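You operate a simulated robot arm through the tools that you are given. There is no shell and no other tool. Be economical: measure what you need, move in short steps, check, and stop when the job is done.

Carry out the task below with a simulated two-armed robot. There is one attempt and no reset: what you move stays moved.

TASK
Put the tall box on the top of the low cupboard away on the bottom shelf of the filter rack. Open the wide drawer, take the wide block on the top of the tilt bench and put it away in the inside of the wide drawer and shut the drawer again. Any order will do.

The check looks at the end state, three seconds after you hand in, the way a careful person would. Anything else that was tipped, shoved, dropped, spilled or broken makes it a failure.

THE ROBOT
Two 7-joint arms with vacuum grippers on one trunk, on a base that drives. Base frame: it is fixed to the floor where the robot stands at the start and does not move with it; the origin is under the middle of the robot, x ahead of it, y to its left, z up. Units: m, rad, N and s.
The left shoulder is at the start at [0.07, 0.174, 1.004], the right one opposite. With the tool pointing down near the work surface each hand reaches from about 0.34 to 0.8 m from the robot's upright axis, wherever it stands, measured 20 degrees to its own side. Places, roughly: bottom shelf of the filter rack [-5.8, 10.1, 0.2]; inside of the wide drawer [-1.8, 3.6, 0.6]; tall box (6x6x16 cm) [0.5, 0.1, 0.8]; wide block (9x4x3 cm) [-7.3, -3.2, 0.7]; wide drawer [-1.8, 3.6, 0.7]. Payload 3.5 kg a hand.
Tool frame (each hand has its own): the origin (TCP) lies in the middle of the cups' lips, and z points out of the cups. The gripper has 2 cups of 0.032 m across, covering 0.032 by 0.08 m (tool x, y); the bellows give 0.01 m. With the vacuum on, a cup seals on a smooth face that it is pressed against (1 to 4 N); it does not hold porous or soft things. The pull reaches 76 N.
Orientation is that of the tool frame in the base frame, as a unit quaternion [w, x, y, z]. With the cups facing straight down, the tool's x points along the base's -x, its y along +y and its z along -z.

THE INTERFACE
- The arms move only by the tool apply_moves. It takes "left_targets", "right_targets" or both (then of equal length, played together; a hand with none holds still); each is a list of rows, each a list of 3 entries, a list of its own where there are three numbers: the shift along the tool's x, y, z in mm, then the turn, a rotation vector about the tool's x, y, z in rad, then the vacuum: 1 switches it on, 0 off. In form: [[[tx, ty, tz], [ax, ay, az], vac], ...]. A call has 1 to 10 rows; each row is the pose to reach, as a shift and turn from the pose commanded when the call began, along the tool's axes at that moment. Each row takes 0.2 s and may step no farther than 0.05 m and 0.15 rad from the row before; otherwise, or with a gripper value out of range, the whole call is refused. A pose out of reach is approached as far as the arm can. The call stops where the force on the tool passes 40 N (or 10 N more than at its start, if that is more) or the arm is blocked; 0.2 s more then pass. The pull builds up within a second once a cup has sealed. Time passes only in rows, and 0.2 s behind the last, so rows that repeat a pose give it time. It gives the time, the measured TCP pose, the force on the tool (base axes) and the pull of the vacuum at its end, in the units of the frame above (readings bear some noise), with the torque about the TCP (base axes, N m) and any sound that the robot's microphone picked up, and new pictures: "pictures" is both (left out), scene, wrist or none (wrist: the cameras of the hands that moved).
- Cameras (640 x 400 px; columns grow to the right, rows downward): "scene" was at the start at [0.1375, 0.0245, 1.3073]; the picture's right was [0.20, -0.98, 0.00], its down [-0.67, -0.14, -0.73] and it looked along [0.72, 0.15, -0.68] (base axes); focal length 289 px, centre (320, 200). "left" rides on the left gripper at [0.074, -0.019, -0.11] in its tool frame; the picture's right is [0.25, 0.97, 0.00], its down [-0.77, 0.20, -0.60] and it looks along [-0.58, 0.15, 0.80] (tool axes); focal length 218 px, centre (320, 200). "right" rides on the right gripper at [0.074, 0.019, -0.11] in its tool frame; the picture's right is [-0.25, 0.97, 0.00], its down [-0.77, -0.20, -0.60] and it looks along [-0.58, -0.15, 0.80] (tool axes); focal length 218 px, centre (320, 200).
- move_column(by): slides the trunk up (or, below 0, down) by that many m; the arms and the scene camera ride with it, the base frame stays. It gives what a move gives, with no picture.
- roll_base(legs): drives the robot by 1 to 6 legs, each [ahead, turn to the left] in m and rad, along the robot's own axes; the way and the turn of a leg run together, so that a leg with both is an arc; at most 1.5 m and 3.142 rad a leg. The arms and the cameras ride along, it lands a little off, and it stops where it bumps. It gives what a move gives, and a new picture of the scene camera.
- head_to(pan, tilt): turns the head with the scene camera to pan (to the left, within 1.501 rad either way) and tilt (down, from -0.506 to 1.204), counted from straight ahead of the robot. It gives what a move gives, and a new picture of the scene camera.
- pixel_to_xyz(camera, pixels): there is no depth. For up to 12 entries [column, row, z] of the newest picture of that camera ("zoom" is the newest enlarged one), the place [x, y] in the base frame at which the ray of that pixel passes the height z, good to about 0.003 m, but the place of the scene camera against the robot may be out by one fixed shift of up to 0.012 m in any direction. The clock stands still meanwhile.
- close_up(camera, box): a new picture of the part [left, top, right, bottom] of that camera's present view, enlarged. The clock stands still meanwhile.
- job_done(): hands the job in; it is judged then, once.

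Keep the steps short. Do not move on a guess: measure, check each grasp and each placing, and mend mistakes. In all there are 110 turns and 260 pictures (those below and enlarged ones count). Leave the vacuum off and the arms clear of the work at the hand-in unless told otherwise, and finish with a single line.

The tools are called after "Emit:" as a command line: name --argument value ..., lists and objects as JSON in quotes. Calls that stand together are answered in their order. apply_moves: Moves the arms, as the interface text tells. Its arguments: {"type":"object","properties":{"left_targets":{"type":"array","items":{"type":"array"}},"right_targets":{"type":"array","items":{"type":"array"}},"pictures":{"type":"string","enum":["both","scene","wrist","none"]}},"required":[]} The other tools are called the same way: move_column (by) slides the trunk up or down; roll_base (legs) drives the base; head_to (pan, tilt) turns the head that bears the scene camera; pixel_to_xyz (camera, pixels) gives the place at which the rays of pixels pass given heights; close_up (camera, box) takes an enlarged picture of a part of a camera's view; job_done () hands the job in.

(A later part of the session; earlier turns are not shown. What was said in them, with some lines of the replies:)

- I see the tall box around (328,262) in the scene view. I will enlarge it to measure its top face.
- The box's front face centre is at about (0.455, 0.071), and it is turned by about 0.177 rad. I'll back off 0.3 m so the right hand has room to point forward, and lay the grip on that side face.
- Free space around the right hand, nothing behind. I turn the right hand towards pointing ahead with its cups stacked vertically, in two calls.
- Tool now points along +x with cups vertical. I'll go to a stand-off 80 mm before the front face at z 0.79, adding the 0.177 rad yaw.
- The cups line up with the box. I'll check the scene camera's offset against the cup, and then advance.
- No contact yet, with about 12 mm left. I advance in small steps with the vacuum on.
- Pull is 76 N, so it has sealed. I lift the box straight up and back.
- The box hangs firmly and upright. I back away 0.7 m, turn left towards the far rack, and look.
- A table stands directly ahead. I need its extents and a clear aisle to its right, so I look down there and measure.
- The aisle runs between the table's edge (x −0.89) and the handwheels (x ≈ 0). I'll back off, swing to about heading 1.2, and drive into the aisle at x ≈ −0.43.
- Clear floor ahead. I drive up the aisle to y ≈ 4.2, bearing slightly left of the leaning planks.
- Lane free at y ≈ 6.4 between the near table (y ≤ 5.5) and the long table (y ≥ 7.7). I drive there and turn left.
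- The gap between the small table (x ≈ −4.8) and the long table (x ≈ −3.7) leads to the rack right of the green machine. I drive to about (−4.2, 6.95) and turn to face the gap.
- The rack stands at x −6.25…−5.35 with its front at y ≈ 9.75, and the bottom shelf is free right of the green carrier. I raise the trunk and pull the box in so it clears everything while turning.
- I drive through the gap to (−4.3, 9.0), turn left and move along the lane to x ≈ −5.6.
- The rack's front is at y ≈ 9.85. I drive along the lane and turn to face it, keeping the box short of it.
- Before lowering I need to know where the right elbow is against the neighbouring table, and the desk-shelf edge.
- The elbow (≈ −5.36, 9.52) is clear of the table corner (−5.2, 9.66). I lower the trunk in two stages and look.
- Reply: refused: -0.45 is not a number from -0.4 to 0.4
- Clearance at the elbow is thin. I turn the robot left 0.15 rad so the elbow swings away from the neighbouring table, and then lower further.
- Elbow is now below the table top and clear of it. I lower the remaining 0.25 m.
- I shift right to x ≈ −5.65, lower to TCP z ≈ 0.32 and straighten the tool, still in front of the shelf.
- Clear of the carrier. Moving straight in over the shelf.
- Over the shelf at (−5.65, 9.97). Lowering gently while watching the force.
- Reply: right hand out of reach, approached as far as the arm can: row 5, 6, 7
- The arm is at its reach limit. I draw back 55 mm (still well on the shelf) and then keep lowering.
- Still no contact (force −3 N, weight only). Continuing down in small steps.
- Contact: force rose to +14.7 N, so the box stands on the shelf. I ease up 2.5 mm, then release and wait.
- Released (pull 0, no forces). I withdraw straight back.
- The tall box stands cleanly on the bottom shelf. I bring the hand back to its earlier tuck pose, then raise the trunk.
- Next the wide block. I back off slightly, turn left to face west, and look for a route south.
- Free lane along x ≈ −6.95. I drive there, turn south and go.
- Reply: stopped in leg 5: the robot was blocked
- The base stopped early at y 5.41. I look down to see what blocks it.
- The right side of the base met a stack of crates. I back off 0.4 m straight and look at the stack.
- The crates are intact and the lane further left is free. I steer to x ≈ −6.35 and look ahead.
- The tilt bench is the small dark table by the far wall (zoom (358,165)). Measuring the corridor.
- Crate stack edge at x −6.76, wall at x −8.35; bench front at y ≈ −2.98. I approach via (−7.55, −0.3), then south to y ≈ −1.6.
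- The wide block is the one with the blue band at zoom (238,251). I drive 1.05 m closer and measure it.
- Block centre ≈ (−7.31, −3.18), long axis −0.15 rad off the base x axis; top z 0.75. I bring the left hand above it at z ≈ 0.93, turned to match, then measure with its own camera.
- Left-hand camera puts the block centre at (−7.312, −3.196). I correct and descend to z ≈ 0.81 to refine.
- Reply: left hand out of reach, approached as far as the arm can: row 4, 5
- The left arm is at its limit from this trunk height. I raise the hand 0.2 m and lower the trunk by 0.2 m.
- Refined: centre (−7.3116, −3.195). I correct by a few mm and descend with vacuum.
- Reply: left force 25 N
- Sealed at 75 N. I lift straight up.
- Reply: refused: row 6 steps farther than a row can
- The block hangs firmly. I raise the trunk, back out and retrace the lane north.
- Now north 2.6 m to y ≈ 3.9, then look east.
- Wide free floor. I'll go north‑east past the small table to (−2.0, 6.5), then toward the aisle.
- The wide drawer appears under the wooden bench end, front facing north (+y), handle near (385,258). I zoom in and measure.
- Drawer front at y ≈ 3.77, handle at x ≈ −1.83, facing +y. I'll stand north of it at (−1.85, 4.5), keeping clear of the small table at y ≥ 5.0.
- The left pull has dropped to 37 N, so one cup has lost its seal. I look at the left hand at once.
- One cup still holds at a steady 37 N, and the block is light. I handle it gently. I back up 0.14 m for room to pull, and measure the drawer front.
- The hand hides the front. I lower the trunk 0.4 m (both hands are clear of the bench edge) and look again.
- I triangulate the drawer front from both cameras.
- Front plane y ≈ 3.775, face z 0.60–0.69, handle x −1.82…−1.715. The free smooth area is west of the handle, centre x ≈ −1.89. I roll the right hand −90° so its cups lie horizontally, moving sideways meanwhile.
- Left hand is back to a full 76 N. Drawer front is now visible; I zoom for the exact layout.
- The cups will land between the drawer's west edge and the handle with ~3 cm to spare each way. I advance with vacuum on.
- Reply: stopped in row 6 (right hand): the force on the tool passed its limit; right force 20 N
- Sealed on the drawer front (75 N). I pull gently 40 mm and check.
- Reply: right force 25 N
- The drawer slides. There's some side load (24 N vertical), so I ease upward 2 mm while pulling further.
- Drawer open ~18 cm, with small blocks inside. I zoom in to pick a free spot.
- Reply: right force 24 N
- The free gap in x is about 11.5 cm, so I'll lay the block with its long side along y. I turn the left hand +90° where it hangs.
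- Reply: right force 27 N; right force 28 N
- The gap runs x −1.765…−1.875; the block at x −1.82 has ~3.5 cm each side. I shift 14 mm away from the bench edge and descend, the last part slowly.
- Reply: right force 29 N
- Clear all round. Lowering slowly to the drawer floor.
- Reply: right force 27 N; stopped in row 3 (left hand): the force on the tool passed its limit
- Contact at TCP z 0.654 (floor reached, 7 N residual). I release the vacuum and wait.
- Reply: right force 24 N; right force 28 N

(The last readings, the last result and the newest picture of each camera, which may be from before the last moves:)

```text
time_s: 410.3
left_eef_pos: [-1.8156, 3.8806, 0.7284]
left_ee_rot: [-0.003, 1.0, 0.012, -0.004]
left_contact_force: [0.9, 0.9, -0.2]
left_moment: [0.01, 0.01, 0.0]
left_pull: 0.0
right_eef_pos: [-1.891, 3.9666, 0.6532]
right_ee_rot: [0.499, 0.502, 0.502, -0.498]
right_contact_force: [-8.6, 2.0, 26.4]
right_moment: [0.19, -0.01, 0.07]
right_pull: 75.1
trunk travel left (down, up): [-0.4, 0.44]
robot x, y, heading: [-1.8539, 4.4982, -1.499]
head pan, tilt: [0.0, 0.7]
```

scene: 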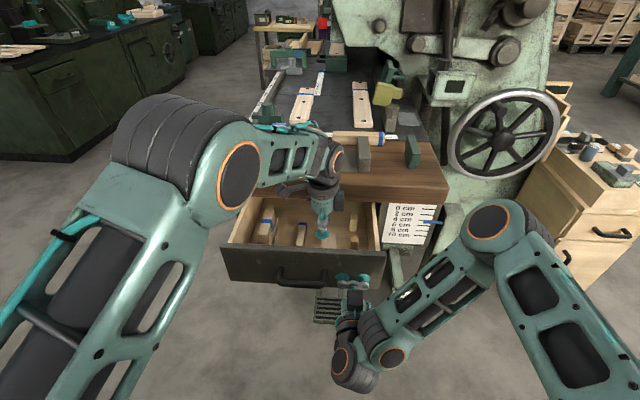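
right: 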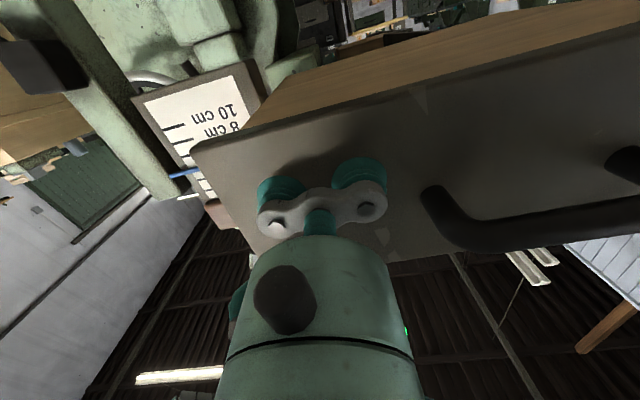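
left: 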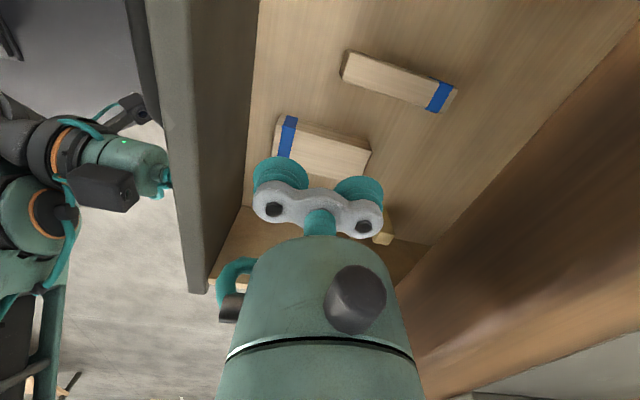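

The block lies flat in the drawer. I lift the left hand out and clear to the side.

Emit:
apply_moves --left_targets '[[[0, 0, -40], [0, 0, 0], 0], [[0, 0, -80], [0, 0, 0], 0], [[0, 0, -120], [0, 0, 0], 0], [[30, -15, -150], [0, 0, 0], 0], [[70, -30, -165], [0, 0, 0], 0], [[110, -45, -165], [0, 0, 0], 0], [[150, -60, -165], [0, 0, 0], 0], [[190, -75, -165], [0, 0, 0], 0], [[230, -90, -165], [0, 0, 0], 0], [[270, -105, -165], [0, 0, 0], 0]]' --pictures "both"

Emit:
close_up --camera "scene" --box '[200, 160, 420, 310]'

```text
time_s: 412.5
left_eef_pos: [-1.5578, 3.9884, 0.8997]
left_ee_rot: [0.003, 1.0, 0.002, 0.0]
left_contact_force: [-0.8, 0.6, 0.5]
left_moment: [-0.01, 0.01, 0.01]
left_pull: 0.1
right_eef_pos: [-1.8912, 3.9654, 0.653]
right_ee_rot: [0.499, 0.501, 0.503, -0.497]
right_contact_force: [-6.2, 0.8, 25.1]
right_moment: [0.29, -0.04, -0.19]
right_pull: 75.7
trunk travel left (down, up): [-0.4, 0.44]
robot x, y, heading: [-1.8542, 4.4939, -1.501]
head pan, tilt: [0.0, 0.7]
```

scene: 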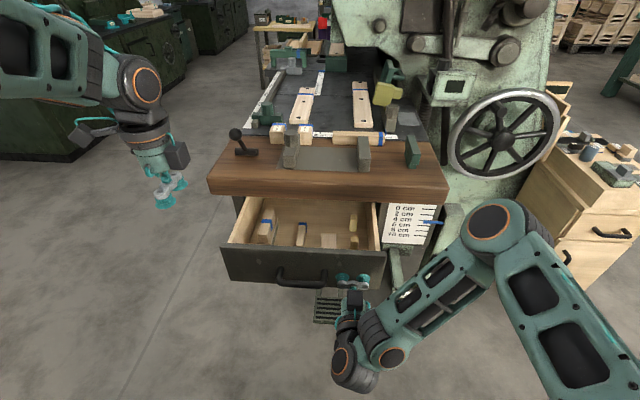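
left: 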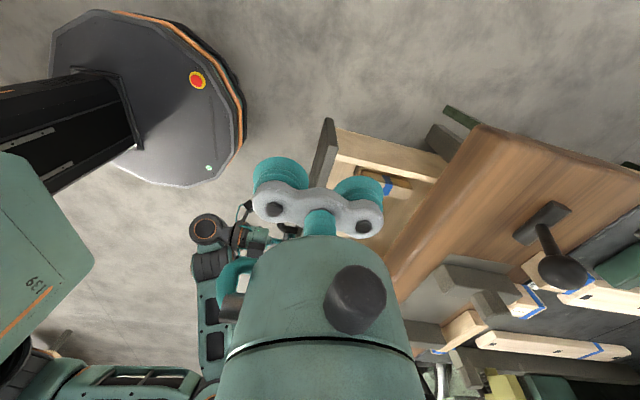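

```text
2.67 times, centred on (310, 235) of scene
```

zoom: 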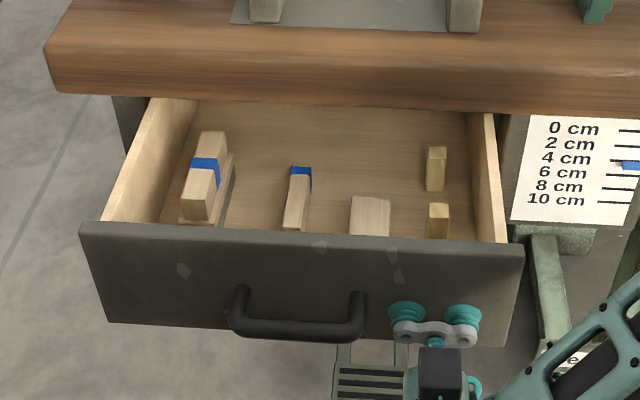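

The block lies flat among the others. I push the drawer shut smoothly with the right hand.

Emit:
apply_moves --right_targets '[[[-1, 0, 6], [0, 0, 0], 1], [[-2, 0, 20], [0, 0, 0], 1], [[-2, 0, 38], [0, 0, 0], 1], [[-2, 0, 58], [0, 0, 0], 1], [[-2, 0, 78], [0, 0, 0], 1], [[-2, 0, 98], [0, 0, 0], 1], [[-2, 0, 118], [0, 0, 0], 1], [[-2, 0, 136], [0, 0, 0], 1], [[-2, 0, 150], [0, 0, 0], 1], [[-2, 0, 160], [0, 0, 0], 1]]' --pictures "scene"

```text
time_s: 414.7
left_eef_pos: [-1.5558, 3.987, 0.8991]
left_ee_rot: [0.004, 1.0, 0.003, 0.001]
left_contact_force: [-0.1, -0.6, -0.2]
left_moment: [0.03, 0.0, -0.01]
left_pull: 0.1
right_eef_pos: [-1.8913, 3.804, 0.6532]
right_ee_rot: [0.499, 0.501, 0.503, -0.497]
right_contact_force: [-0.8, -0.4, 15.4]
right_moment: [0.27, 0.32, -0.09]
right_pull: 75.7
trunk travel left (down, up): [-0.4, 0.44]
robot x, y, heading: [-1.8554, 4.4955, -1.496]
head pan, tilt: [0.0, 0.7]
```

scene: 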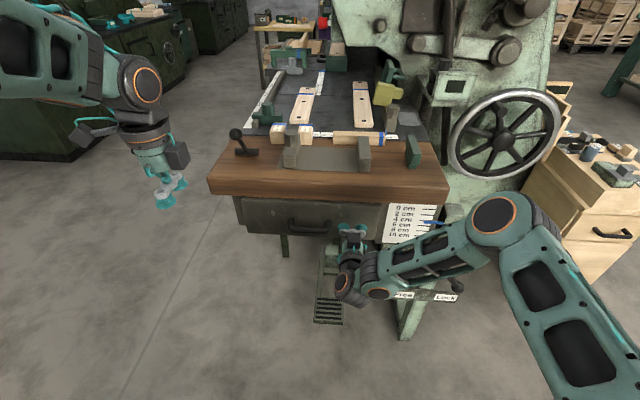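

Nearly shut (TCP y 3.804; closed was ≈ 3.786). I push the last bit until it stops.

Emit:
apply_moves --right_targets '[[[0, 0, 6], [0, 0, 0], 1], [[0, 0, 11], [0, 0, 0], 1], [[0, 0, 15], [0, 0, 0], 1], [[0, 0, 18], [0, 0, 0], 1], [[0, 0, 21], [0, 0, 0], 1], [[0, 0, 24], [0, 0, 0], 1]]' --pictures "wrist"

Emit:
close_up --camera "scene" --box '[200, 160, 460, 320]'

```text
time_s: 416.1
left_eef_pos: [-1.5589, 3.9895, 0.8995]
left_ee_rot: [0.005, 1.0, 0.002, 0.0]
left_contact_force: [-0.9, 0.0, -0.2]
left_moment: [0.03, -0.01, 0.01]
left_pull: 0.0
right_eef_pos: [-1.8914, 3.7855, 0.6523]
right_ee_rot: [0.498, 0.501, 0.503, -0.498]
right_contact_force: [-3.8, 17.3, 14.3]
right_moment: [0.13, 0.1, 0.02]
right_pull: 75.5
trunk travel left (down, up): [-0.4, 0.44]
robot x, y, heading: [-1.8565, 4.4941, -1.502]
head pan, tilt: [0.0, 0.7]
stopped in row 6 (right hand): the force on the tool passed its limit (the readings are from after the stop); the commanded pose is now the measured one
```

right: 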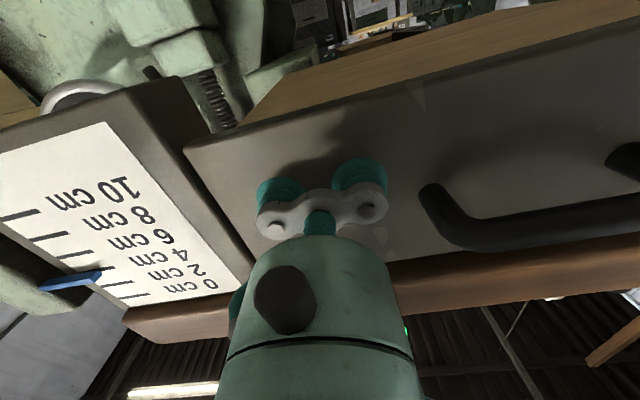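

```text
2.46 times, centred on (330, 240) of scene
```

zoom: 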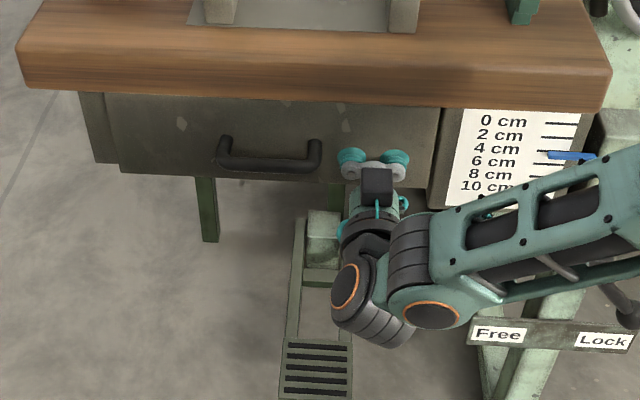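

The drawer is back at its closed position (3.7855, stop force felt). I release, wait, and withdraw straight back.

Emit:
apply_moves --right_targets '[[[0, 0, 0], [0, 0, 0], 0], [[0, 0, 0], [0, 0, 0], 0], [[0, 0, 0], [0, 0, 0], 0], [[0, 0, 0], [0, 0, 0], 0], [[0, 0, 0], [0, 0, 0], 0], [[0, 0, 0], [0, 0, 0], 0]]' --pictures "none"

Emit:
apply_moves --right_targets '[[[0, 0, -4], [0, 0, 0], 0], [[0, 0, -12], [0, 0, 0], 0], [[0, 0, -30], [0, 0, 0], 0], [[0, 0, -60], [0, 0, 0], 0], [[0, 0, -95], [0, 0, 0], 0], [[0, 0, -130], [0, 0, 0], 0], [[0, 0, -160], [0, 0, 0], 0]]' --pictures "both"

Emit:
close_up --camera "scene" --box '[200, 160, 460, 320]'

```text
time_s: 417.5
left_eef_pos: [-1.5578, 3.9867, 0.8983]
left_ee_rot: [0.003, 1.0, 0.003, -0.001]
left_contact_force: [-0.2, 0.2, -0.3]
left_moment: [-0.01, -0.02, 0.01]
left_pull: 0.0
right_eef_pos: [-1.8913, 3.7836, 0.6503]
right_ee_rot: [0.497, 0.502, 0.505, -0.496]
right_contact_force: [1.4, 2.4, -0.9]
right_moment: [-0.02, 0.01, 0.0]
right_pull: 0.0
trunk travel left (down, up): [-0.4, 0.44]
robot x, y, heading: [-1.8537, 4.4981, -1.501]
head pan, tilt: [0.0, 0.7]
```

```text
time_s: 419.1
left_eef_pos: [-1.5573, 3.9858, 0.8972]
left_ee_rot: [0.003, 1.0, 0.002, 0.0]
left_contact_force: [0.0, 0.2, -1.0]
left_moment: [0.01, -0.01, -0.02]
left_pull: 0.1
right_eef_pos: [-1.8942, 3.9443, 0.6515]
right_ee_rot: [0.497, 0.503, 0.505, -0.496]
right_contact_force: [0.0, -0.7, -0.6]
right_moment: [0.0, 0.02, -0.02]
right_pull: 0.0
trunk travel left (down, up): [-0.4, 0.44]
robot x, y, heading: [-1.8526, 4.4961, -1.503]
head pan, tilt: [0.0, 0.7]
```

scene: 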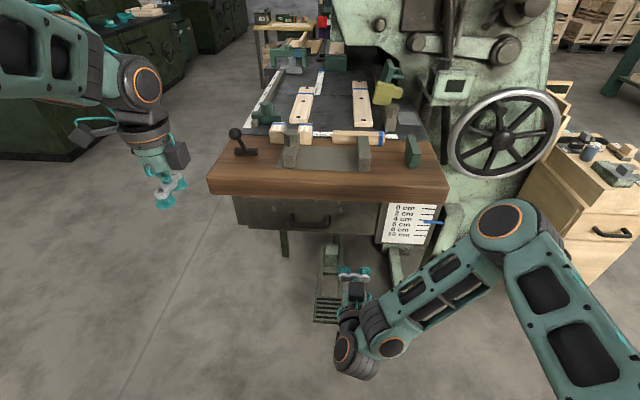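
right: 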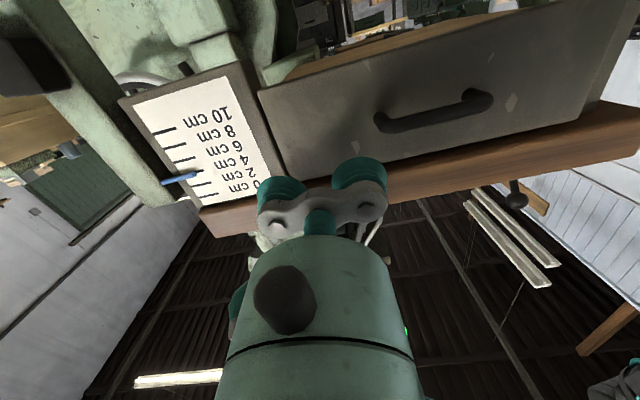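

```text
2.46 times, centred on (330, 240) of scene
```

zoom: 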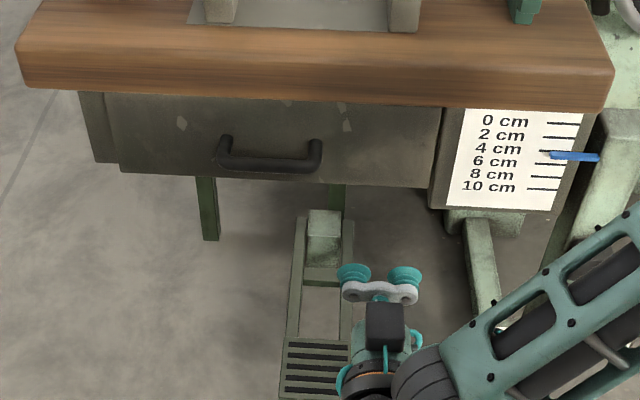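

The drawer is shut flush as it was at the start. Both vacuums are off and both hands are clear, so I hand in.

Emit:
job_done

```text
The job is handed in.
```

The tall box stands on the bottom shelf of the filter rack, and the wide block lies inside the shut wide drawer; on the way the base bumped a stack of crates, which looked undisturbed when I checked.
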